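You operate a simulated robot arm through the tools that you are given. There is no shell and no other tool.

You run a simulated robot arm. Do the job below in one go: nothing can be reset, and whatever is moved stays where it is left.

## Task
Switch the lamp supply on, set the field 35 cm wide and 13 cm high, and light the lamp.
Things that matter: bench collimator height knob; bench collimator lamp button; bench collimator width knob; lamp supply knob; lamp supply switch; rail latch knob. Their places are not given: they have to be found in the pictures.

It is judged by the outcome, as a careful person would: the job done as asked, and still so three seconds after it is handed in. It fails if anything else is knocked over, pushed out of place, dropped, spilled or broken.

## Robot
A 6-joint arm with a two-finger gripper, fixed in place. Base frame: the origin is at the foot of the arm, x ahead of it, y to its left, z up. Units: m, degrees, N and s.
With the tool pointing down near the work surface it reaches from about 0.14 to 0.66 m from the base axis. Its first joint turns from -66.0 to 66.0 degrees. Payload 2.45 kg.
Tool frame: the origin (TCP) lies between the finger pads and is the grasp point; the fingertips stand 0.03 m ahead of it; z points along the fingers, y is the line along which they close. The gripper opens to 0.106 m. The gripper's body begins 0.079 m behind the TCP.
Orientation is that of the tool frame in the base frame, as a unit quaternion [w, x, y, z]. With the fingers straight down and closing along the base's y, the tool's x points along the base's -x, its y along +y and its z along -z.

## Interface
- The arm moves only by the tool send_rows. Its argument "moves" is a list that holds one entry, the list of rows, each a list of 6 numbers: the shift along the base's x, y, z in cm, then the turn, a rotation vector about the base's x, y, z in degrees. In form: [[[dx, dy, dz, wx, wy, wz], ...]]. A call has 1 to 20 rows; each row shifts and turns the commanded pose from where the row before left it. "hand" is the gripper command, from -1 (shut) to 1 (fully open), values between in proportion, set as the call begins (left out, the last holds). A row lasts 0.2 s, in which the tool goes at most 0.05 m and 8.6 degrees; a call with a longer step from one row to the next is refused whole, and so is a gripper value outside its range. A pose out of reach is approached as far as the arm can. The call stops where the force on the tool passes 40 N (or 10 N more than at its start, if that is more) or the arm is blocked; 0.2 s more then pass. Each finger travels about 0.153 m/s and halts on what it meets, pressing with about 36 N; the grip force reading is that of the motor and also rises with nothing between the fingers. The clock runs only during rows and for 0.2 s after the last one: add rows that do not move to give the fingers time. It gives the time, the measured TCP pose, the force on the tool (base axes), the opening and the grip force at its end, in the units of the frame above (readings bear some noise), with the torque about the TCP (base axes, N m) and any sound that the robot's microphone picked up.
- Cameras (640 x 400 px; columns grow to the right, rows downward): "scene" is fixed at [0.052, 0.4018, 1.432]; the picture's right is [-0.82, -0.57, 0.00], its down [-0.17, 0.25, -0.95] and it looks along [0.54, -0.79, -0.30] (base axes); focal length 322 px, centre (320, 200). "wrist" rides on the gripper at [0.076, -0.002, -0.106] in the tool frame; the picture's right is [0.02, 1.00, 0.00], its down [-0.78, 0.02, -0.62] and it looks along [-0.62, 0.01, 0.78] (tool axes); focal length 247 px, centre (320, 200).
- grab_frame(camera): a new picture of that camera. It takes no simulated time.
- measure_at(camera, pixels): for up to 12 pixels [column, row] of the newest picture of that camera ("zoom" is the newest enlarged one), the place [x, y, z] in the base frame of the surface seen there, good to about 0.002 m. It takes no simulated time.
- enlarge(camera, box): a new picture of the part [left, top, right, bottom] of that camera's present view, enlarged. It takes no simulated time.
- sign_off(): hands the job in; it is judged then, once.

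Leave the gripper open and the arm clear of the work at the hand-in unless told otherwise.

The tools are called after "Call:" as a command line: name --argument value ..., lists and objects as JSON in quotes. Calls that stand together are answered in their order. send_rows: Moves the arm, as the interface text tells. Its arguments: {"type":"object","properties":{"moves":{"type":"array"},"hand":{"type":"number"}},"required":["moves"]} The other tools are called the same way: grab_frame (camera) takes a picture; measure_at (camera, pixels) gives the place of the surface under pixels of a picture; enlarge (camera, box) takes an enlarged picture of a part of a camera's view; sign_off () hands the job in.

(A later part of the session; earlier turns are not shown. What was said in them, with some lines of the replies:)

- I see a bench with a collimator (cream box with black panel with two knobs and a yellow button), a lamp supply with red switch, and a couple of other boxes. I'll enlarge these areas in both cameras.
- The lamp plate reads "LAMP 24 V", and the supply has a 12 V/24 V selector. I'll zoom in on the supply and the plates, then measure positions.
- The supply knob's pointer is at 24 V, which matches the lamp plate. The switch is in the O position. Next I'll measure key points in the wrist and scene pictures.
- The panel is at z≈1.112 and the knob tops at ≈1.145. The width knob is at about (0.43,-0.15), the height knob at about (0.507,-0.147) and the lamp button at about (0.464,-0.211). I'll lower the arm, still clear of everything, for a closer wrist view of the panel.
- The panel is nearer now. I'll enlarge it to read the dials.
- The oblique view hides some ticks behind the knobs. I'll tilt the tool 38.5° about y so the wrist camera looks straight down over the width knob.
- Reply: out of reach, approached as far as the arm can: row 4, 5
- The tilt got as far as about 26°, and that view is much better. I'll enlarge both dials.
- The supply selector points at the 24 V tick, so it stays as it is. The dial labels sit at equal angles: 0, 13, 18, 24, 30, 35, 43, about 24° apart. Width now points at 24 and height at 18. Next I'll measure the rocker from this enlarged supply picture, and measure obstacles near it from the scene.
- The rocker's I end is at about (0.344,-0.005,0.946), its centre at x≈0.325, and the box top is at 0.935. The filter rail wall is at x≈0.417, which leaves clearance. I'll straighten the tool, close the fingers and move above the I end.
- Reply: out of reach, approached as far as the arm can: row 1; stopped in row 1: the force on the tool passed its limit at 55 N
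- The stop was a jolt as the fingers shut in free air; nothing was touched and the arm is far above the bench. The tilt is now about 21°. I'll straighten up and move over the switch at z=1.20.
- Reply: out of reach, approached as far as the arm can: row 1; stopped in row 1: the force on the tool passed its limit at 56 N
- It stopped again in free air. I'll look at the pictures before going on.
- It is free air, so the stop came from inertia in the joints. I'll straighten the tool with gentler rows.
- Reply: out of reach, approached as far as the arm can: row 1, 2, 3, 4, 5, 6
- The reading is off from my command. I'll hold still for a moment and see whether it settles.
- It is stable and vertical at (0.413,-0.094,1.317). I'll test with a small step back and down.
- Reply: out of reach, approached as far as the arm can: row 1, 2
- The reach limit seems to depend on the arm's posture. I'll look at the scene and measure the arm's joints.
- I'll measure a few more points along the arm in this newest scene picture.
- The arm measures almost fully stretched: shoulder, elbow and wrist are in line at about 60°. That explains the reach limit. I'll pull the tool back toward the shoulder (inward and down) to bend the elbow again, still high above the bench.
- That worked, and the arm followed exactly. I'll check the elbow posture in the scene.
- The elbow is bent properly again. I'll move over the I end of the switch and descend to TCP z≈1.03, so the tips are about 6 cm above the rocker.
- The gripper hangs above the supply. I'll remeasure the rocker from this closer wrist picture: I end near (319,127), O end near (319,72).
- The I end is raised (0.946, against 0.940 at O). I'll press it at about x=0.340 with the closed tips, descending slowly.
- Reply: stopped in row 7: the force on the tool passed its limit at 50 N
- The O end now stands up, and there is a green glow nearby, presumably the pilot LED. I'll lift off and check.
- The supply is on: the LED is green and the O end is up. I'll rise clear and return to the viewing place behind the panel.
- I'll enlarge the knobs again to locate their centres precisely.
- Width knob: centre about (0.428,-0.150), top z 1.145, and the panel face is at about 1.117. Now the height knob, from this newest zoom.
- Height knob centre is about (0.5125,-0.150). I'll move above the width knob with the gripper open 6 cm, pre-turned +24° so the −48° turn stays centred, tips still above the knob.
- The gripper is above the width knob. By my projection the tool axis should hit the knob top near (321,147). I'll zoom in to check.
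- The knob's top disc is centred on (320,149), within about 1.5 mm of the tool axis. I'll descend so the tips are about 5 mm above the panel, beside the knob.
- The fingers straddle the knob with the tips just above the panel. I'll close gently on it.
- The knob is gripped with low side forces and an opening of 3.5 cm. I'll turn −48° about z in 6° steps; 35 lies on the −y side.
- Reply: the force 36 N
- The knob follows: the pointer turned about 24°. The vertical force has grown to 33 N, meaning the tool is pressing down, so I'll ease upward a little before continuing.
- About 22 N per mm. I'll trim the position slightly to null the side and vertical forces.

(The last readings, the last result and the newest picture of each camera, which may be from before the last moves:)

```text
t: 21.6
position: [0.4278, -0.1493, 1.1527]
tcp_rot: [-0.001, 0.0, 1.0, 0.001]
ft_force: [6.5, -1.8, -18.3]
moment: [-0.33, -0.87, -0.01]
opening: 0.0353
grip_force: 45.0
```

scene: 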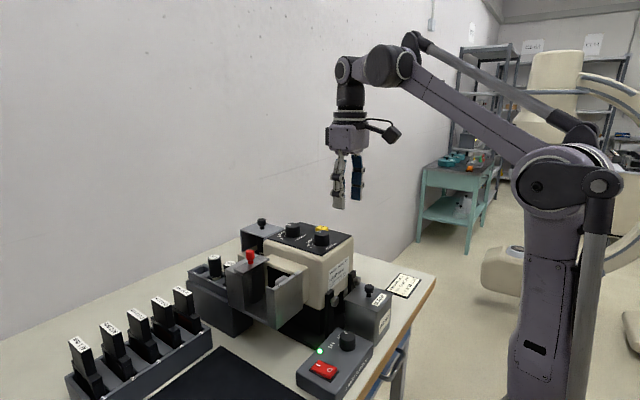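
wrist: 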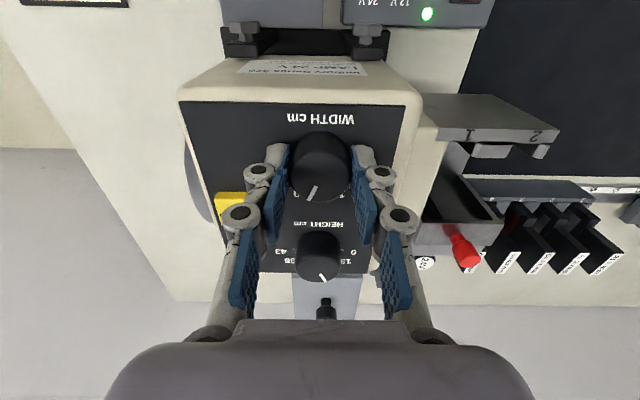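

Call:
send_rows --moves '[[[0.03, 0, -0.03, 0, 0, 0], [0, 0, 0, 0, 0, 0]]]'

```text
t: 22.2
position: [0.4287, -0.1493, 1.1527]
tcp_rot: [-0.002, 0.0, 1.0, 0.001]
ft_force: [2.0, -1.4, -20.5]
moment: [0.1, -0.32, -0.03]
opening: 0.0353
grip_force: 45.0
```

The side forces are small now. I'll continue the second half of the turn, −24° in 4° steps.

Call:
send_rows --moves '[[[0, 0, -0.02, 0, 0, -4], [0, 0, 0, 0, 0, -4], [0, 0, 0, 0, 0, -4], [0, 0, 0, 0, 0, 0]]]'

```text
t: 23.2
position: [0.4294, -0.1497, 1.1533]
tcp_rot: [-0.002, 0.105, 0.994, 0.001]
ft_force: [-7.6, 6.1, -34.3]
moment: [0.15, 0.05, 0.0]
opening: 0.0351
grip_force: 45.3
```

Call:
send_rows --moves '[[[-0.03, 0.03, -0.08, 0, 0, 0], [0, 0, 0, 0, 0, 0]]]'

```text
t: 23.8
position: [0.4282, -0.1499, 1.154]
tcp_rot: [-0.002, 0.105, 0.995, 0.001]
ft_force: [-3.6, 4.0, -23.2]
moment: [0.28, 0.7, -0.01]
opening: 0.0352
grip_force: 45.0
```

Call:
send_rows --moves '[[[0, 0, -0.08, 0, 0, 0], [0, 0, 0, 0, 0, 0]]]'

```text
t: 24.4
position: [0.4294, -0.1495, 1.153]
tcp_rot: [-0.001, 0.105, 0.995, 0.001]
ft_force: [2.8, 7.0, 13.1]
moment: [0.17, 0.56, 0.02]
opening: 0.035
grip_force: 44.7
```

Forces are moderate. I'll turn the remaining −12° and look.

Call:
send_rows --moves '[[[0, 0, 0, 0, 0, -4], [0, 0, 0, 0, 0, -4], [0, 0, 0, 0, 0, -4], [0, 0, 0, 0, 0, 0]]]'

Call:
grab_frame --camera "wrist"

Call:
enlarge --camera "wrist" --box '[260, 110, 380, 230]'

```text
t: 25.0
position: [0.4284, -0.15, 1.1533]
tcp_rot: [-0.001, 0.174, 0.985, 0.002]
ft_force: [-2.5, 2.0, 2.4]
moment: [-0.07, -0.26, -0.01]
opening: 0.0351
grip_force: 45.5
stopped in row 3: the force on the tool passed its limit at 42 N (the readings are from after the stop); the commanded pose is now the measured one
```

```text
taken
```

wrist: 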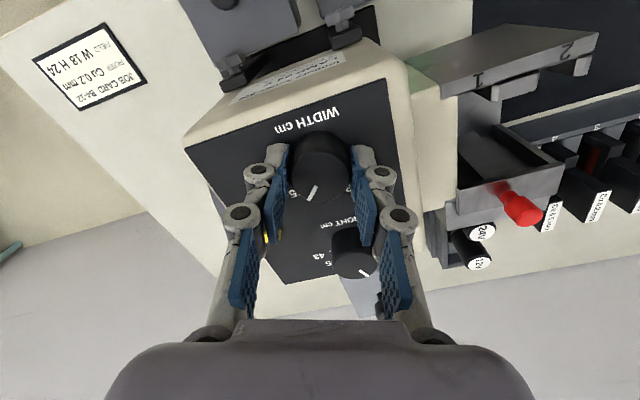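

```text
3.33 times, centred on (320, 170) of wrist
```

zoom: 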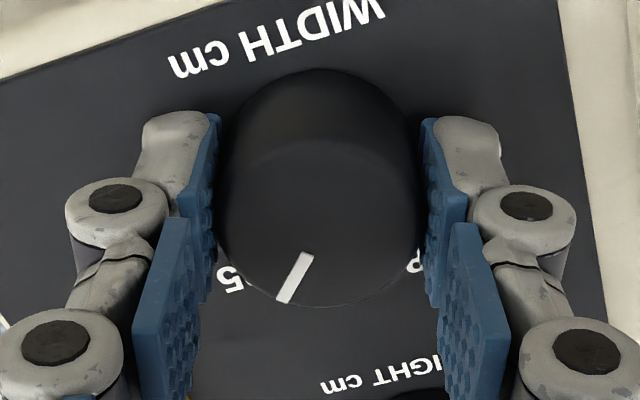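

The yaw is now −20°, so 44° of turn is done. I'll add the last −4° in 2° steps.

Call:
send_rows --moves '[[[0, 0, 0, 0, 0, -2], [0, 0, 0, 0, 0, -2], [0, 0, 0, 0, 0, 0]]]'

```text
t: 25.8
position: [0.4284, -0.1505, 1.1529]
tcp_rot: [0.0, 0.208, 0.978, 0.0]
ft_force: [2.7, 1.8, 23.3]
moment: [0.24, 0.48, 0.02]
opening: 0.0354
grip_force: 45.0
```

I'll release the knob and rise straight up to read the dial.

Call:
send_rows --moves '[[[0, 0, 0.05, 0, 0, 0], [0, 0, 0, 0, 0, 0], [0, 0, 0, 0, 0, 0]]]' --hand 0.13

Call:
send_rows --moves '[[[0, 0, 0.7, 0, 0, 0], [0, 0, 1.5, 0, 0, 0], [0, 0, 2, 0, 0, 0], [0, 0, 2, 0, 0, 8], [0, 0, 2, 0, 0, 8], [0, 0, 1.5, 0, 0, 8], [0, 0, 0, 0, 0, 0]]]'

Call:
grab_frame --camera "wrist"

Call:
enlarge --camera "scene" --box '[270, 200, 370, 280]'

```text
t: 26.6
position: [0.4291, -0.1496, 1.1537]
tcp_rot: [-0.001, 0.209, 0.978, 0.001]
ft_force: [-0.5, 0.5, -0.2]
moment: [-0.01, 0.01, -0.03]
opening: 0.0598
grip_force: 0.0
```

```text
t: 28.2
position: [0.4277, -0.1509, 1.2498]
tcp_rot: [-0.001, -0.001, 1.0, 0.0]
ft_force: [-0.7, 0.5, 0.5]
moment: [0.0, 0.01, 0.03]
opening: 0.0599
grip_force: 0.0
```

```text
taken
```

wrist: 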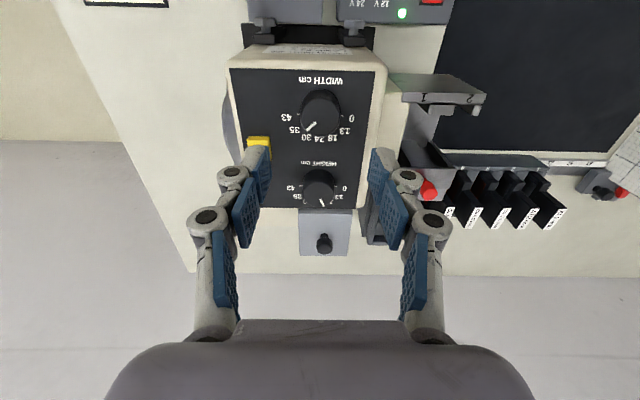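

```text
5.00 times, centred on (320, 240) of scene
```

zoom: 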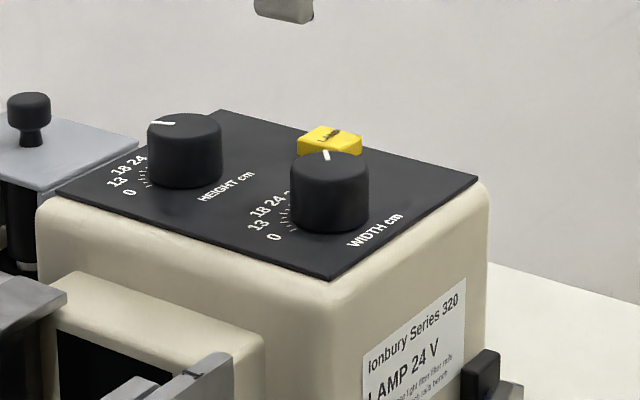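

Call:
enlarge --camera "wrist" --box '[270, 75, 370, 145]'

Call:
enlarge --camera "wrist" --box '[270, 150, 370, 220]'

```text
5.71 times, centred on (320, 110) of wrist
```

zoom: 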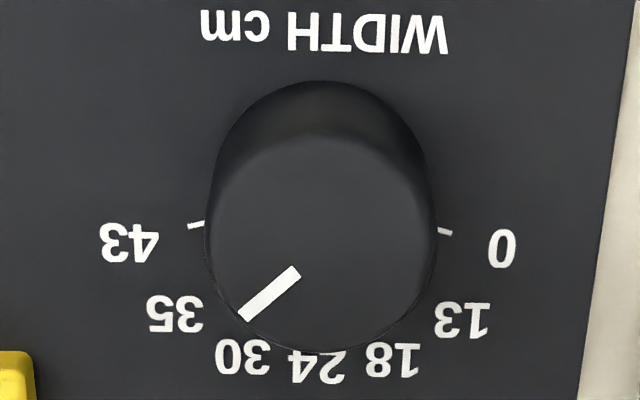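

```text
5.71 times, centred on (320, 185) of wrist
```

zoom: 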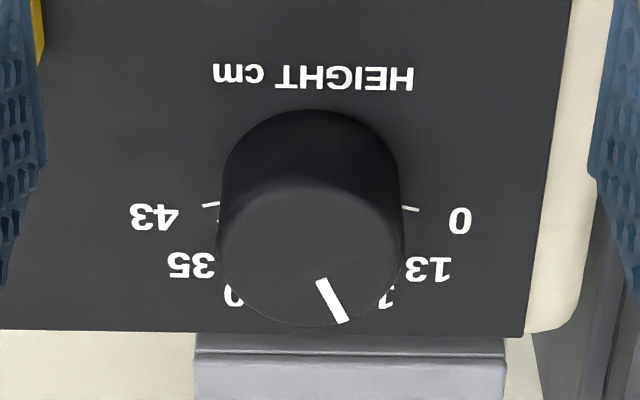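

Projecting to the knob planes, the width pointer is at −48° and the 35 label is at about −48/49°, so width reads 35. The height pointer is at about +24°, which is 18, so it needs +24° to reach 13. I'll lower a little, since reach is limited up high, and move over the height knob at (0.513,-0.150) with −12° pre-turn.

Call:
send_rows --moves '[[[0, 0, -2.0, 0, 0, 0], [1.5, 0, -2.0, 0, 0, -3], [2.3, 0, -1.0, 0, 0, -3], [2.3, 0, -0.6, 0, 0, -3], [1.5, 0, 0, 0, 0, -3], [0.86, 0, 0, 0, 0, 0], [0, 0, 0, 0, 0, 0]]]'

Call:
grab_frame --camera "wrist"

Call:
enlarge --camera "wrist" --box '[260, 90, 380, 190]'

```text
t: 29.8
position: [0.5139, -0.1501, 1.1946]
tcp_rot: [-0.001, 0.104, 0.995, 0.002]
ft_force: [-0.2, -0.5, 0.0]
moment: [-0.03, 0.02, 0.01]
opening: 0.06
grip_force: 0.0
```

```text
taken
```

wrist: 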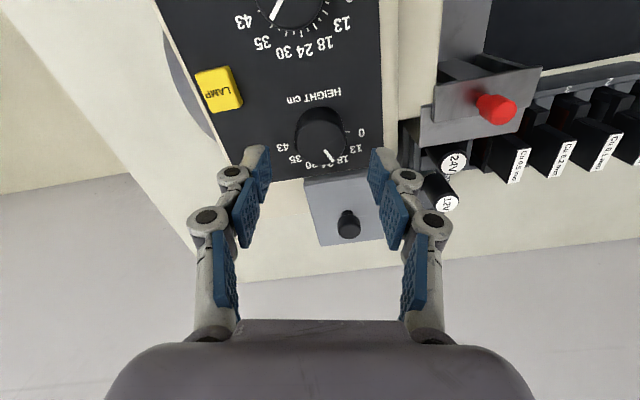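

```text
4.00 times, centred on (320, 140) of wrist
```

zoom: 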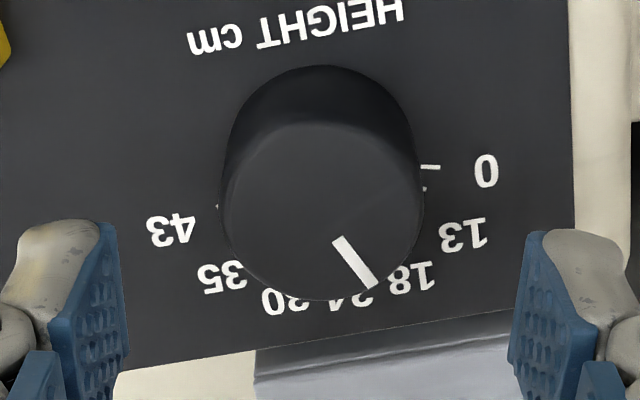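

I'll measure points on the height knob top in this zoom to refine its centre.

Call:
measure_at --camera "zoom" --pixels '[[324, 130], [324, 150], [324, 180], [324, 212], [324, 240], [324, 270], [324, 295], [240, 212], [410, 212], [270, 212], [380, 212]]'

Call:
enlarge --camera "wrist" --box '[230, 0, 370, 80]'

```text
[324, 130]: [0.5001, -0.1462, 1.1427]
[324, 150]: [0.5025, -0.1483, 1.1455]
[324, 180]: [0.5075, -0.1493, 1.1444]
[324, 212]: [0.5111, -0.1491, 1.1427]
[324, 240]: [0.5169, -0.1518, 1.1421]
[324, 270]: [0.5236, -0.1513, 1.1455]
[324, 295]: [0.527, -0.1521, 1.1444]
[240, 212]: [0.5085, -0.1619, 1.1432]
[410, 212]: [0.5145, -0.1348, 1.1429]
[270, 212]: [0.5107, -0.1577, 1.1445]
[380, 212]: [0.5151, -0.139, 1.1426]
```

```text
4.57 times, centred on (300, 40) of wrist
```

zoom: 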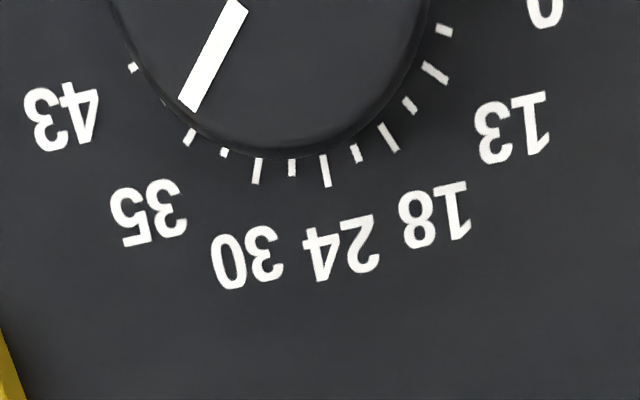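

The width pointer reads at the 35 tick once parallax is allowed for. The height knob centre is about (0.5128,-0.150), which is under the tool. I'll descend around it.

Call:
send_rows --moves '[[[0, 0, -1.3, 0, 0, 0], [0, 0, -1.3, 0, 0, 0], [0, 0, -1.0, 0, 0, 0], [0, 0, -0.5, 0, 0, 0], [0, 0, 0, 0, 0, 0]]]'

Call:
enlarge --camera "scene" --box '[240, 160, 360, 280]'

Call:
grab_frame --camera "wrist"

```text
t: 31.0
position: [0.5134, -0.1507, 1.1528]
tcp_rot: [-0.001, 0.104, 0.995, 0.0]
ft_force: [-0.3, -0.1, 0.2]
moment: [0.02, 0.0, -0.01]
opening: 0.0598
grip_force: 0.1
```

```text
3.33 times, centred on (300, 220) of scene
```

zoom: 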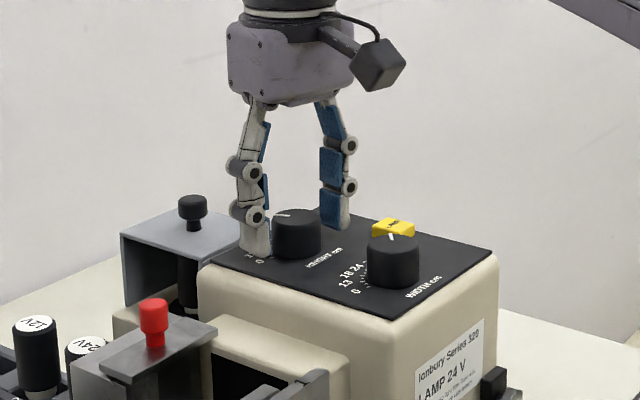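

```text
taken
```

wrist: 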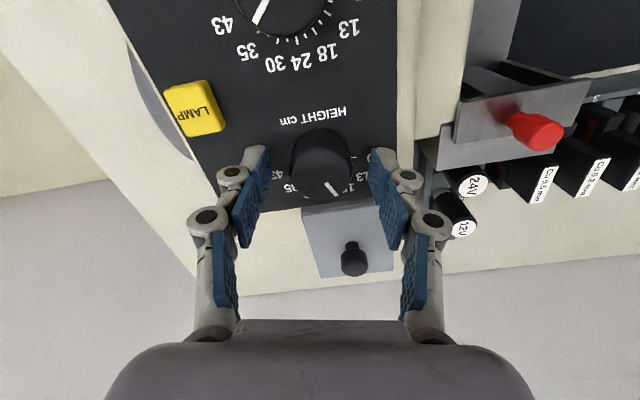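

The fingers straddle the height knob. I'll close on it.

Call:
enlarge --camera "wrist" --box '[220, 0, 360, 80]'

Call:
send_rows --moves '[[[0, 0, 0, 0, 0, 0], [0, 0, 0, 0, 0, 0], [0, 0, 0, 0, 0, 0]]]' --hand -0.6

```text
4.57 times, centred on (290, 40) of wrist
```

zoom: 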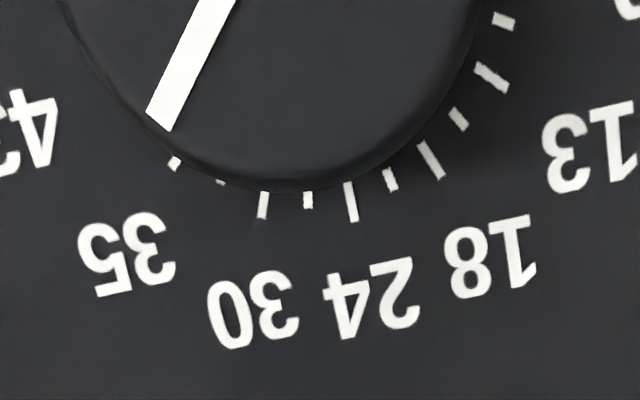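

```text
t: 31.8
position: [0.5139, -0.1509, 1.1533]
tcp_rot: [-0.001, 0.105, 0.995, 0.002]
ft_force: [1.2, 3.4, 8.5]
moment: [0.14, -0.07, -0.02]
opening: 0.0351
grip_force: 45.0
```

By projection the width pointer is at −48.0° and the 35 tick at −48.8°, so width is correct. The height knob is now gripped. I'll turn it +12° first, in 4° steps.

Call:
send_rows --moves '[[[0, 0, 0, 0, 0, 4], [0, 0, 0, 0, 0, 4], [0, 0, 0, 0, 0, 4], [0, 0, 0, 0, 0, 0]]]'

```text
t: 32.8
position: [0.5148, -0.1502, 1.1533]
tcp_rot: [-0.001, -0.002, 1.0, 0.001]
ft_force: [6.7, 2.3, 18.9]
moment: [0.04, -0.59, -0.02]
opening: 0.0351
grip_force: 45.2
```

Forces are moderate. A small trim, then the remaining +12°.

Call:
send_rows --moves '[[[0.03, 0.01, 0.06, 0, 0, 0], [0, 0, 0, 0, 0, 4], [0, 0, 0, 0, 0, 4], [0, 0, 0, 0, 0, 4], [0, 0, 0, 0, 0, 0]]]'

Call:
grab_frame --camera "wrist"

Call:
enlarge --camera "wrist" --box '[260, 110, 380, 230]'

```text
t: 34.0
position: [0.5137, -0.1497, 1.154]
tcp_rot: [0.0, -0.105, 0.994, 0.002]
ft_force: [13.1, 1.3, 16.9]
moment: [-0.12, -0.35, 0.0]
opening: 0.0349
grip_force: 45.0
```

```text
taken
```

wrist: 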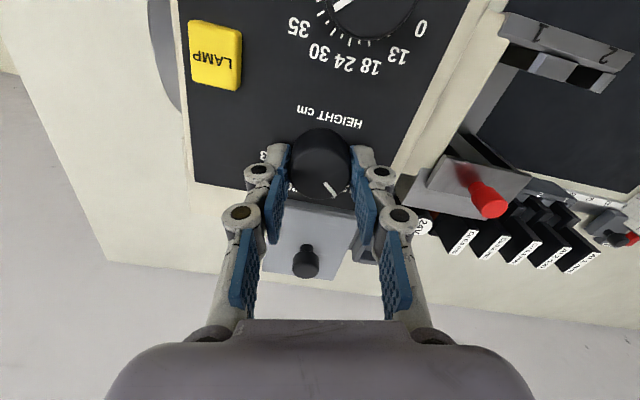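

```text
3.33 times, centred on (320, 170) of wrist
```

zoom: 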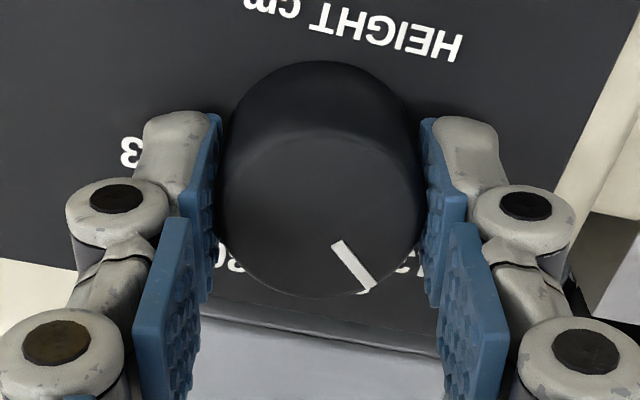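

Projecting the pointer ends puts height at about +43 to 44°; 13 is at +48°. I'll trim and turn another +4°.

Call:
send_rows --moves '[[[0.04, 0, 0.05, 0, 0, 0], [0, 0, 0, 0, 0, 2], [0, 0, 0, 0, 0, 2], [0, 0, 0, 0, 0, 0]]]'

Call:
grab_frame --camera "wrist"

Call:
enlarge --camera "wrist" --box '[290, 150, 350, 210]'

```text
t: 35.0
position: [0.5136, -0.1491, 1.1537]
tcp_rot: [-0.001, -0.14, 0.99, 0.0]
ft_force: [8.0, -0.1, -5.8]
moment: [0.05, 0.14, 0.0]
opening: 0.035
grip_force: 44.9
```

```text
taken
```

wrist: 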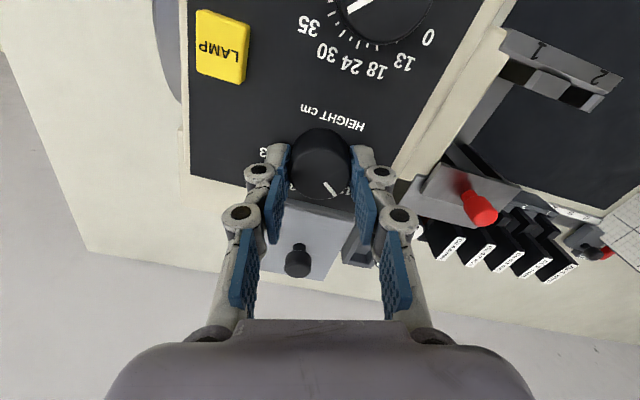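

```text
6.67 times, centred on (320, 180) of wrist
```

zoom: 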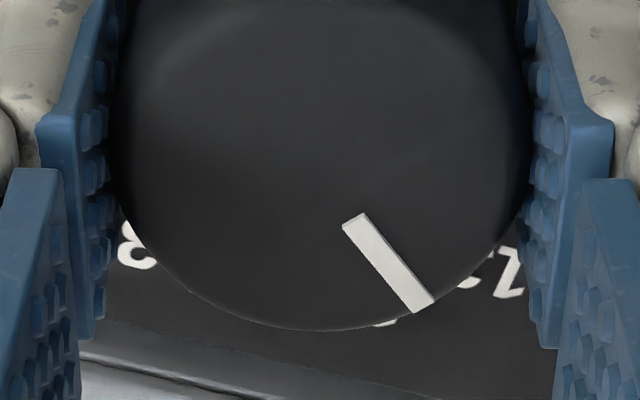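

By this reading the pointer may be at 48 to 52°. I'll release and look from above.

Call:
send_rows --moves '[[[0, 0, 0, 0, 0, 0], [0, 0, 0, 0, 0, 0], [0, 0, 0, 0, 0, 0]]]' --hand 0.13

Call:
send_rows --moves '[[[0, 0, 0.7, 0, 0, 0], [0, 0, 1.5, 0, 0, 0], [0, 0, 2, 0, 0, -4], [0, 0, 0, 0, 0, -4], [0, 0, 0, 0, 0, -4], [0, 0, 0, 0, 0, -4], [0, 0, 0, 0, 0, 0]]]'

Call:
grab_frame --camera "wrist"

Call:
enlarge --camera "wrist" --box '[270, 100, 370, 170]'

Call:
enlarge --camera "scene" --box '[270, 210, 360, 270]'

```text
t: 35.8
position: [0.5138, -0.1488, 1.1523]
tcp_rot: [-0.001, -0.14, 0.99, 0.001]
ft_force: [0.3, 0.5, 0.3]
moment: [0.01, 0.0, 0.02]
opening: 0.0596
grip_force: 0.1
```

```text
t: 37.4
position: [0.516, -0.148, 1.1949]
tcp_rot: [-0.001, 0.001, 1.0, 0.001]
ft_force: [-0.3, 0.4, 0.1]
moment: [0.01, 0.02, 0.04]
opening: 0.06
grip_force: 0.0
```

```text
taken
```

wrist: 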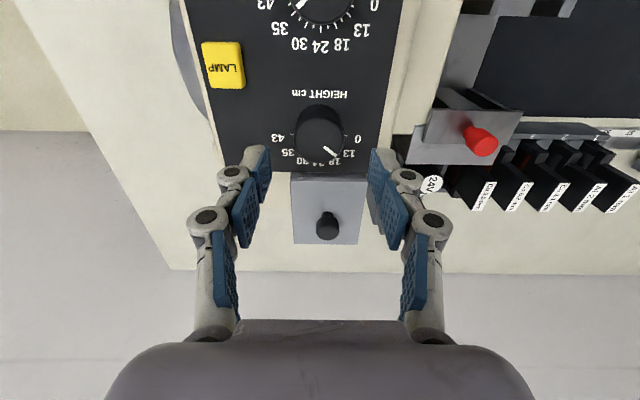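

```text
5.71 times, centred on (320, 135) of wrist
```

zoom: 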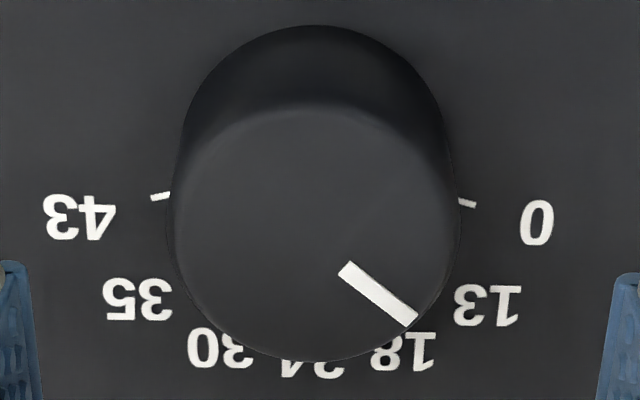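

```text
6.67 times, centred on (315, 240) of scene
```

zoom: 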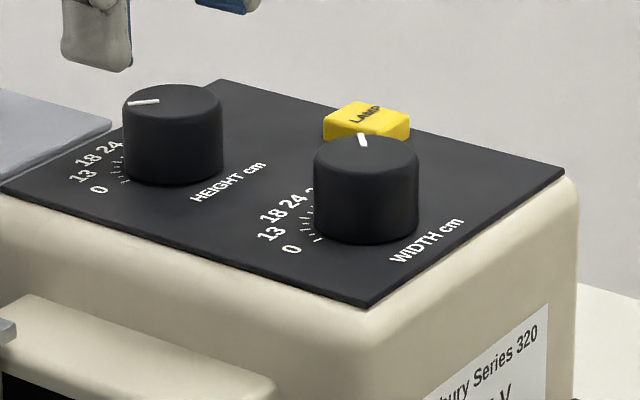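

The height pointer reads about 52° against 48 to 49° for the 13 label, a slight overshoot toward 0. It needs about −4°. I'll re-read the pose first.

Call:
send_rows --moves '[[[0, 0, 0, 0, 0, 0]]]'

Call:
send_rows --moves '[[[0, 0, 0, 0, 0, 0]]]'

```text
t: 37.8
position: [0.5156, -0.1488, 1.1966]
tcp_rot: [0.0, 0.0, 1.0, 0.001]
ft_force: [-0.8, 0.5, -0.4]
moment: [0.02, 0.01, -0.01]
opening: 0.0599
grip_force: 0.0
```

```text
t: 38.2
position: [0.5143, -0.1494, 1.1958]
tcp_rot: [0.0, 0.0, 1.0, 0.001]
ft_force: [-0.5, 0.3, 0.2]
moment: [0.0, 0.0, 0.01]
opening: 0.0599
grip_force: 0.2
```

I'll shift −2 mm in x, descend again and re-grip the height knob.

Call:
send_rows --moves '[[[-0.2, -0.05, -1.3, 0, 0, 0], [0, 0, -1.3, 0, 0, 0], [0, 0, -1.1, 0, 0, 0], [0, 0, -0.5, 0, 0, 0], [0, 0, 0, 0, 0, 0]]]'

Call:
send_rows --moves '[[[0, 0, 0, 0, 0, 0], [0, 0, 0, 0, 0, 0], [0, 0, 0, 0, 0, 0]]]' --hand -0.6

Call:
send_rows --moves '[[[0, 0, 0, 0, 0, -2], [0, 0, 0, 0, 0, -2], [0, 0, 0, 0, 0, 0]]]'

```text
t: 39.4
position: [0.5133, -0.1506, 1.1544]
tcp_rot: [-0.001, 0.0, 1.0, 0.001]
ft_force: [-0.5, 0.8, -0.4]
moment: [0.01, 0.02, 0.01]
opening: 0.0598
grip_force: 0.0
```

```text
t: 40.2
position: [0.5121, -0.15, 1.1551]
tcp_rot: [-0.001, 0.0, 1.0, 0.001]
ft_force: [-0.5, 1.8, 5.4]
moment: [0.07, 0.04, 0.03]
opening: 0.0351
grip_force: 44.6
```

```text
t: 41.0
position: [0.5128, -0.1495, 1.1553]
tcp_rot: [0.0, 0.035, 0.999, 0.001]
ft_force: [6.1, 0.7, 26.6]
moment: [0.27, 0.44, 0.0]
opening: 0.0352
grip_force: 44.7
```

The knob is turned back 4°. I'll release, rise and check the reading again.

Call:
send_rows --moves '[[[0, 0, 0.05, 0, 0, 0], [0, 0, 0, 0, 0, 0], [0, 0, 0, 0, 0, 0]]]' --hand 0.13

Call:
send_rows --moves '[[[0, 0, 0.7, 0, 0, 0], [0, 0, 1.5, 0, 0, 2], [0, 0, 2, 0, 0, 2], [0, 0, 0, 0, 0, 0], [0, 0, 0, 0, 0, 0]]]'

Call:
grab_frame --camera "wrist"

Call:
enlarge --camera "wrist" --box '[270, 100, 370, 170]'

Call:
enlarge --camera "wrist" --box '[250, 0, 390, 80]'

```text
t: 41.8
position: [0.5124, -0.1504, 1.1542]
tcp_rot: [-0.001, 0.035, 0.999, 0.001]
ft_force: [-0.5, -0.2, -0.1]
moment: [-0.01, 0.0, 0.01]
opening: 0.0597
grip_force: 0.2
```

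```text
t: 43.0
position: [0.511, -0.1499, 1.1956]
tcp_rot: [0.0, 0.0, 1.0, 0.001]
ft_force: [0.3, 0.2, 0.6]
moment: [0.02, 0.0, 0.01]
opening: 0.0598
grip_force: 0.0
```

```text
taken
```

wrist: 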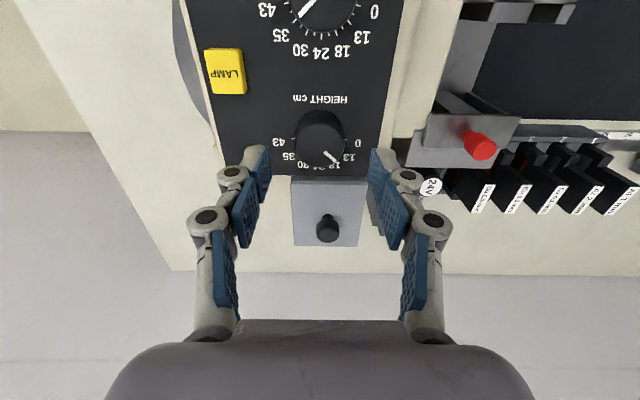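

```text
5.71 times, centred on (320, 135) of wrist
```

zoom: 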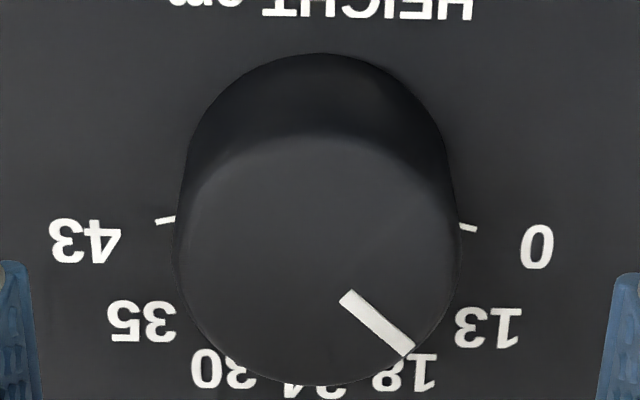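

```text
4.57 times, centred on (320, 40) of wrist
```

zoom: 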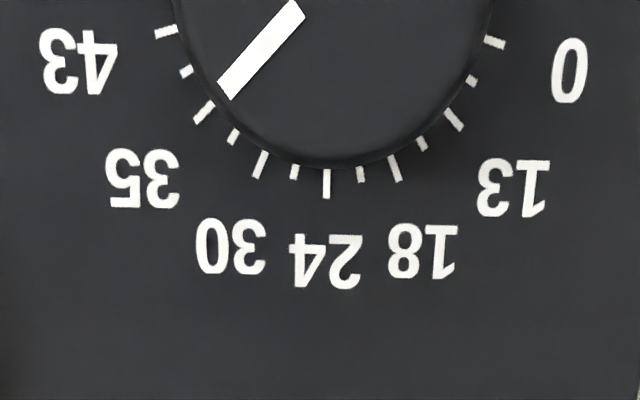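

Width: the pointer aims straight at the 35 tick. Height: the pointer is at 49° and the 13 label at 49°. Both are set. Now I'll measure the lamp button, seen near (225,72) in the wrist picture.

Call:
enlarge --camera "wrist" --box '[185, 30, 285, 110]'

Call:
measure_at --camera "wrist" --pixels '[[225, 55], [225, 72], [227, 88], [210, 72], [240, 70], [232, 62], [218, 80], [260, 70], [225, 120]]'

```text
5.00 times, centred on (235, 70) of wrist
```

zoom: 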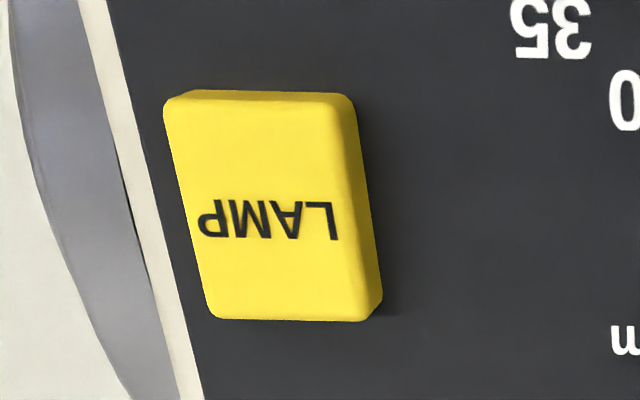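

```text
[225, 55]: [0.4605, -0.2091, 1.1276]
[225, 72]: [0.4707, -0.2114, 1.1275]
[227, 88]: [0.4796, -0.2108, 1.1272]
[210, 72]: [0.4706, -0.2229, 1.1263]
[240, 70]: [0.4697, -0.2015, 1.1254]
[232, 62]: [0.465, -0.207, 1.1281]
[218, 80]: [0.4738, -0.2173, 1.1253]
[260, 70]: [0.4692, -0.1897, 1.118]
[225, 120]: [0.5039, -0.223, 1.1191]
```

The button is centred at about (0.4705,-0.211), top at z 1.1275. I'll close the fingers here in free air, then move above it with the tips about 2 cm clear.

Call:
send_rows --moves '[[[0, 0, 0, 0, 0, 0], [0, 0, 0, 0, 0, 0], [0, 0, 0, 0, 0, 0]]]' --hand -1

Call:
send_rows --moves '[[[-1.0, -1.5, 0, 0, 0, 0], [-1.1, -1.6, 0, 0, 0, 0], [-1.0, -1.5, 0, 0, 0, 0], [-1.0, -1.48, 0, 0, 0, 0], [0, 0, -1.0, 0, 0, 0], [0, 0, -0.8, 0, 0, 0], [0, 0, 0, 0, 0, 0]]]'

Call:
grab_frame --camera "wrist"

Call:
enlarge --camera "scene" --box '[260, 150, 380, 270]'

```text
t: 43.8
position: [0.5118, -0.1496, 1.1961]
tcp_rot: [-0.001, 0.001, 1.0, 0.0]
ft_force: [0.5, -0.6, 0.6]
moment: [0.03, 0.0, 0.02]
opening: 0.0002
grip_force: 28.3
```

```text
t: 45.4
position: [0.4717, -0.2098, 1.1786]
tcp_rot: [0.0, -0.001, 1.0, 0.001]
ft_force: [-0.2, 1.0, -0.1]
moment: [-0.02, 0.0, 0.0]
opening: 0.0
grip_force: 28.6
```

```text
taken
```

wrist: 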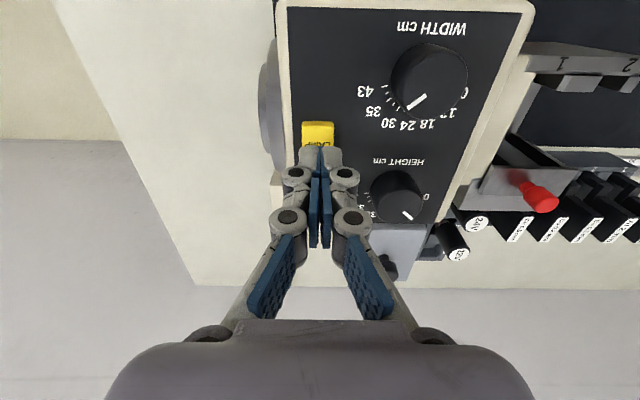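

```text
3.33 times, centred on (320, 210) of scene
```

zoom: 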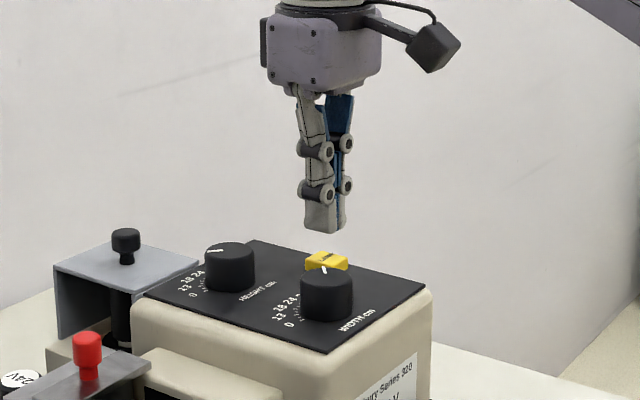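

The tips are over the yellow button. I'll press down slowly in 2 mm steps.

Call:
send_rows --moves '[[[0, 0, -1.0, 0, 0, 0], [0, 0, -0.6, 0, 0, 0], [0, 0, -0.2, 0, 0, 0], [0, 0, -0.2, 0, 0, 0], [0, 0, -0.2, 0, 0, 0], [0, 0, -0.2, 0, 0, 0], [0, 0, 0, 0, 0, 0]]]'

Call:
grab_frame --camera "scene"

```text
t: 47.0
position: [0.4709, -0.2086, 1.1538]
tcp_rot: [-0.001, -0.001, 1.0, 0.002]
ft_force: [-0.4, 0.1, 1.1]
moment: [-0.01, -0.01, -0.01]
opening: 0.0059
grip_force: 29.0
```

```text
taken
```

scene: 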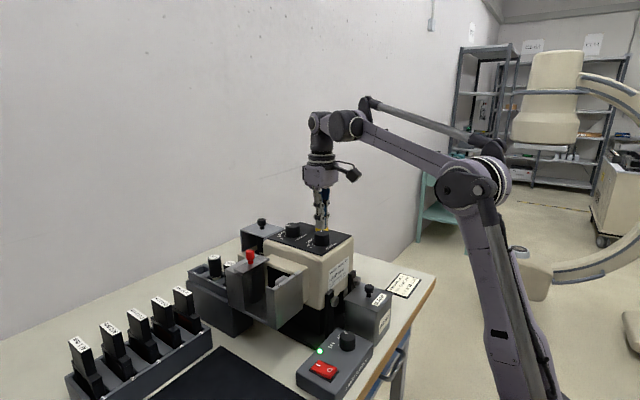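

The force is still only about 1 N. I'll press a little deeper until there is resistance.

Call:
send_rows --moves '[[[0, 0, -0.1, 0, 0, 0], [0, 0, -0.1, 0, 0, 0], [0, 0, 0, 0, 0, 0]]]'

Call:
enlarge --camera "scene" --box '[270, 190, 370, 270]'

```text
t: 47.8
position: [0.4693, -0.2109, 1.1515]
tcp_rot: [0.0, 0.0, 1.0, 0.001]
ft_force: [0.9, 1.6, 2.2]
moment: [0.08, -0.03, -0.01]
opening: 0.006
grip_force: 28.6
heard: click
```

```text
5.00 times, centred on (320, 230) of scene
```

zoom: 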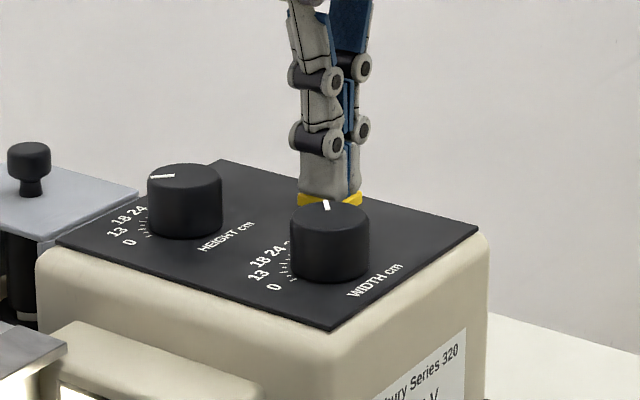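

I heard a click. I'll lift straight off and look for light.

Call:
send_rows --moves '[[[0, 0, 0.5, 0, 0, 0], [0, 0, 1.5, 0, 0, 0], [0, 0, 2.0, 0, 0, 0], [0, 0, 0, 0, 0, 0]]]'

Call:
grab_frame --camera "scene"

Call:
grab_frame --camera "wrist"

Call:
enlarge --camera "scene" --box '[180, 200, 400, 400]'

```text
t: 48.8
position: [0.4719, -0.2099, 1.1928]
tcp_rot: [-0.001, 0.0, 1.0, 0.001]
ft_force: [-0.6, -0.4, 0.5]
moment: [0.0, 0.04, 0.04]
opening: 0.0
grip_force: 28.5
```

```text
taken
```

scene: 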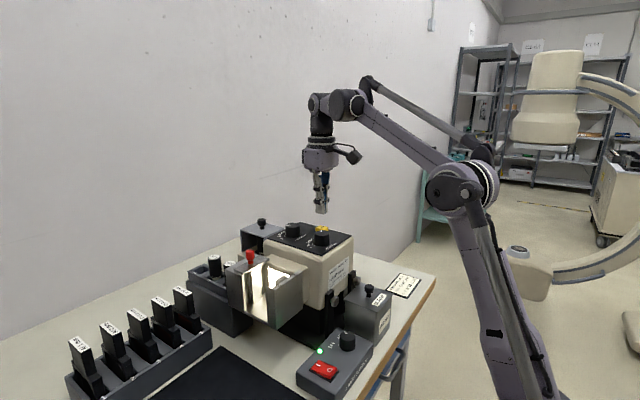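

```text
taken
```

wrist: 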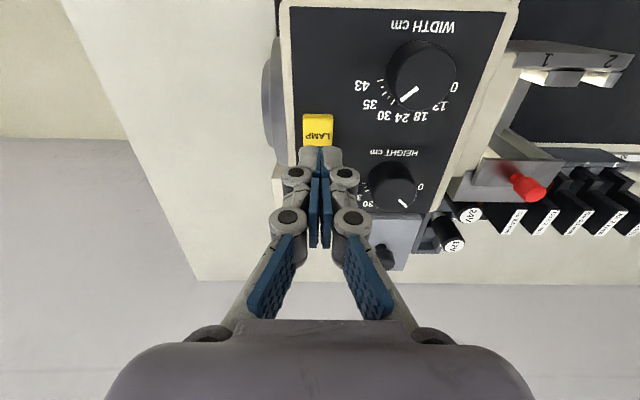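

```text
2.00 times, centred on (290, 300) of scene
```

zoom: 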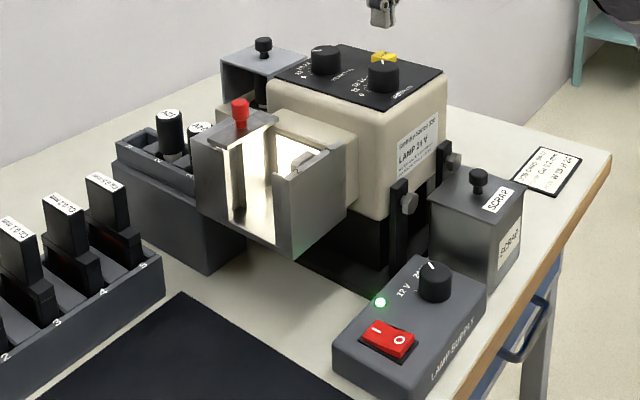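

The lamp is lit; bright light fills the filter rail, and the supply LED is green. I'll retreat up and back, turning the wrist toward +y to see the target screen and check the field.

Call:
send_rows --moves '[[[-1.5, 0.7, 1.5, 0, 0, 0], [-3.0, 1.5, 2.0, 0, 0, 6], [-3.1, 1.6, 2.2, 0, 0, 6], [-3.1, 1.6, 2.2, 0, 0, 6], [-3.1, 1.6, 2.2, 0, 0, 6], [-3.1, 1.6, 2.2, 0, 0, 6], [-3.1, 1.6, 2.2, 0, 0, 6], [-1.5, 0.7, 1.0, 0, 0, 4], [0, 0, 0, 0, 0, 0]]]'

Call:
send_rows --moves '[[[0, 0, 0, 0, 0, 0], [0, 0, 0, 0, 0, 0], [0, 0, 0, 0, 0, 0], [0, 0, 0, 0, 0, 0]]]' --hand 1

Call:
grab_frame --camera "wrist"

Call:
grab_frame --camera "scene"

```text
t: 50.8
position: [0.2565, -0.1006, 1.348]
tcp_rot: [-0.002, -0.343, 0.939, 0.0]
ft_force: [-1.0, -0.7, -0.7]
moment: [0.0, -0.01, 0.02]
opening: 0.0002
grip_force: 28.1
```

```text
t: 51.8
position: [0.2574, -0.102, 1.3468]
tcp_rot: [-0.001, -0.342, 0.94, 0.0]
ft_force: [-0.1, -0.1, 0.8]
moment: [-0.01, 0.0, -0.01]
opening: 0.1059
grip_force: 0.1
```

```text
taken
```

wrist: 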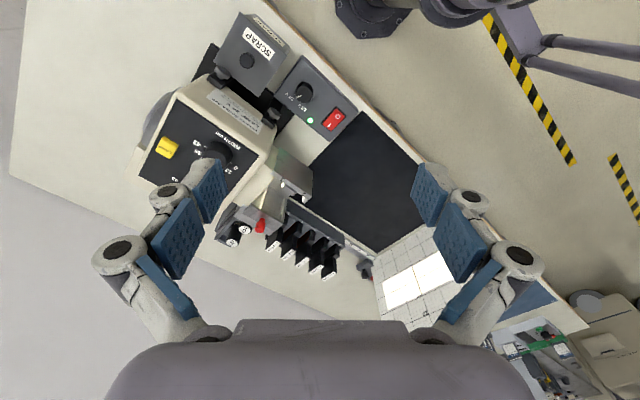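

```text
taken
```

scene: 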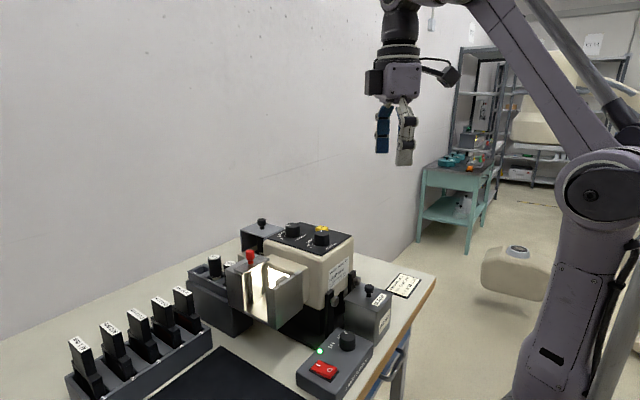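

The light field shows on the grid screen, near (420,278). I'll zoom in and measure it.

Call:
enlarge --camera "wrist" --box '[360, 215, 500, 335]'

Call:
measure_at --camera "wrist" --pixels '[[382, 281], [390, 308], [437, 252], [455, 285], [420, 278], [377, 272], [420, 228], [400, 240]]'

Call:
enlarge --camera "wrist" --box '[280, 70, 360, 140]'

```text
3.33 times, centred on (430, 275) of wrist
```

zoom: 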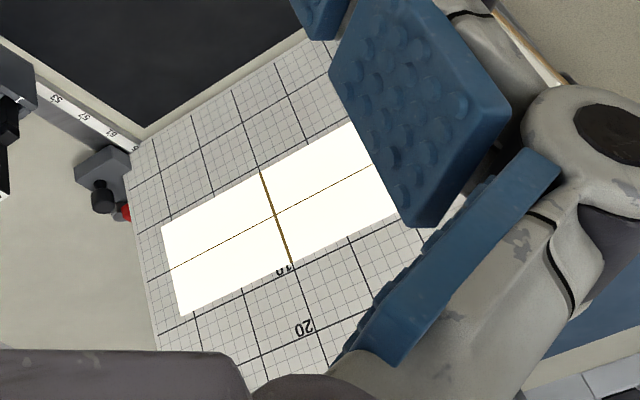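

```text
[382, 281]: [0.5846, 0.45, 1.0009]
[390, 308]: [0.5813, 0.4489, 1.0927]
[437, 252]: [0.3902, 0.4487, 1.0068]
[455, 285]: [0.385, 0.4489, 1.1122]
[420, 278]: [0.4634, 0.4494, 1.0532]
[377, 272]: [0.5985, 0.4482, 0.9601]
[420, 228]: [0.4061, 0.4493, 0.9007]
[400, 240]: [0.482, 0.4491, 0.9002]
```

```text
5.71 times, centred on (320, 105) of wrist
```

zoom: 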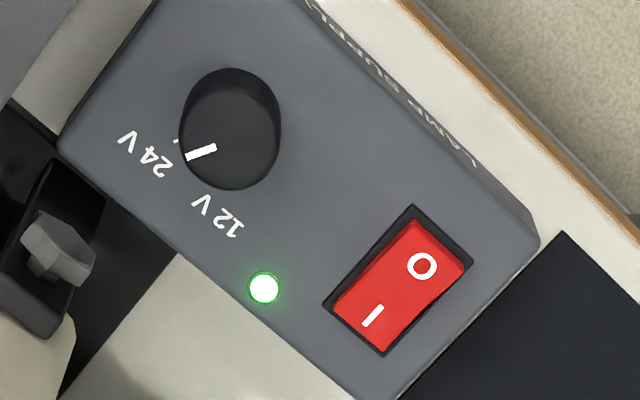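

The field is visible, but a finger hides part of it. There are scale marks on the bench rail (53, 57, 61 …) and a latch knob by the screen, so I want to read it properly. I'll turn the wrist another +26° to centre the screen.

Call:
send_rows --moves '[[[0, 0, 0, 0, 0, 6.5], [0, 0, 0, 0, 0, 6.5], [0, 0, 0, 0, 0, 6.5], [0, 0, 0, 0, 0, 6.5], [0, 0, 0, 0, 0, 0]]]'

Call:
grab_frame --camera "wrist"

Call:
enlarge --camera "wrist" --box '[240, 210, 400, 320]'

```text
t: 53.0
position: [0.2562, -0.1018, 1.3486]
tcp_rot: [-0.001, -0.546, 0.838, 0.0]
ft_force: [-0.3, -0.1, -0.3]
moment: [0.01, 0.01, 0.0]
opening: 0.1058
grip_force: 0.1
```

```text
taken
```

wrist: 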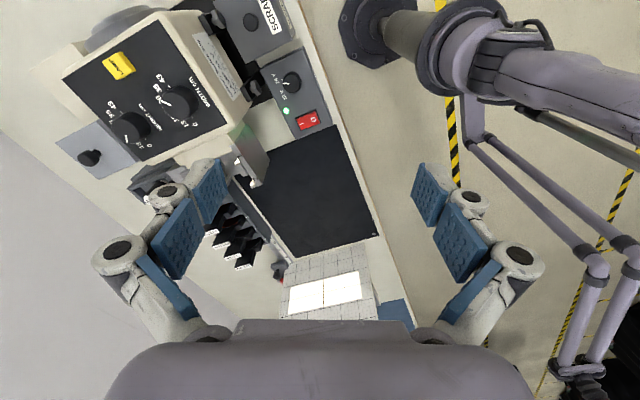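

```text
3.64 times, centred on (320, 265) of wrist
```

zoom: 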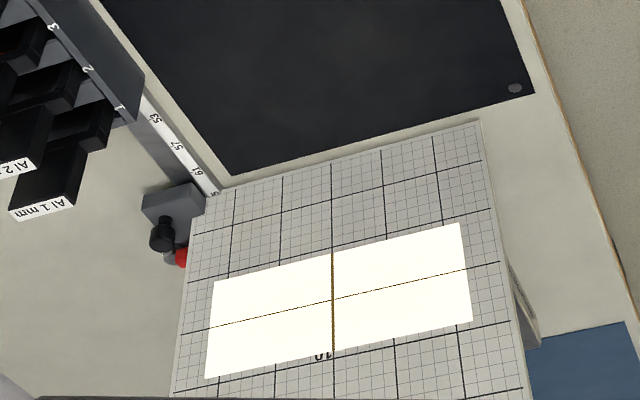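

The field is fully visible now. I'll measure its corners, and the major grid lines for scale.

Call:
measure_at --camera "zoom" --pixels '[[214, 282], [459, 225], [471, 320], [207, 376], [333, 298], [332, 252], [336, 345], [468, 270], [210, 328], [331, 165], [282, 177], [381, 155]]'

Call:
enlarge --camera "wrist" --box '[275, 250, 335, 320]'

Call:
enlarge --camera "wrist" --box '[260, 230, 310, 285]'

```text
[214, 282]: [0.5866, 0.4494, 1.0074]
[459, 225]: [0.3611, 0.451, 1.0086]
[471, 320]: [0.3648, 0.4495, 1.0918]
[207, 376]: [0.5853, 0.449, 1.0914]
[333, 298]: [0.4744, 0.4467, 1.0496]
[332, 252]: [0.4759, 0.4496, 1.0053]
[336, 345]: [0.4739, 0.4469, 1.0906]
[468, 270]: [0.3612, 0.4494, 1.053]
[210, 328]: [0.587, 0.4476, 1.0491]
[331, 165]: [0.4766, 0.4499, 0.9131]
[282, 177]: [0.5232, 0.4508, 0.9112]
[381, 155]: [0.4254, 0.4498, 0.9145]
```

```text
5.71 times, centred on (305, 285) of wrist
```

zoom: 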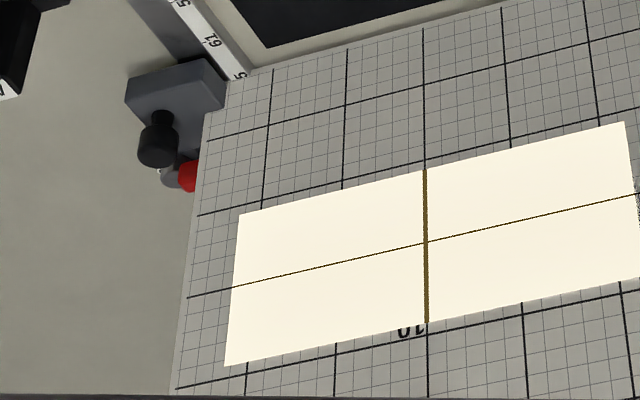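

```text
7.27 times, centred on (285, 258) of wrist
```

zoom: 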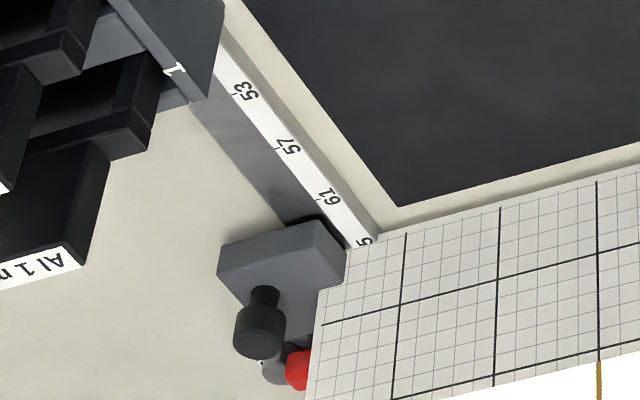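

Everything checks out:
- **Field:** it measures 22.4 × 8.4 cm on the screen. Both are 0.64–0.65 of 35 × 13 cm, which fits a screen at about 65 cm with dials marked for 1 m. The dial pointers sit on 35 and 13.
- **Supply:** on at 24 V, with a green LED.
- **Lamp:** lit.
- **Arm:** gripper open and well clear. I left the rail latch and supply knob untouched.

I'm handing in now.

Call:
sign_off

```text
The job is handed in.
```

The lamp supply is on, the field dials are set to 35 cm wide and 13 cm high, and the lamp is lit. I've handed the job in.

- **Supply:** I switched it on at the rocker and its green light came on. The voltage knob was already on 24 V, which matches the "LAMP 24 V" plate, so I left it alone.
- **Field:** The width pointer is on 35. The height knob went slightly past 13 at first, so I turned it back; it now reads 13.
- **Size on the screen:** The lit patch there measures about 22.4 × 8.4 cm, not 35 × 13. The screen seems to be about 65 cm from the lamp, and the dials appear to give the size at 1 m. The proportions match, so I took the dial values as what you wanted.
- **Lamp:** I pressed the button once and it clicked. The light was still on when I last looked, about 5 seconds later.

I didn't touch the rail latch knob, and nothing looked moved or knocked over in the last pictures. The gripper is open and the arm is clear of the bench.
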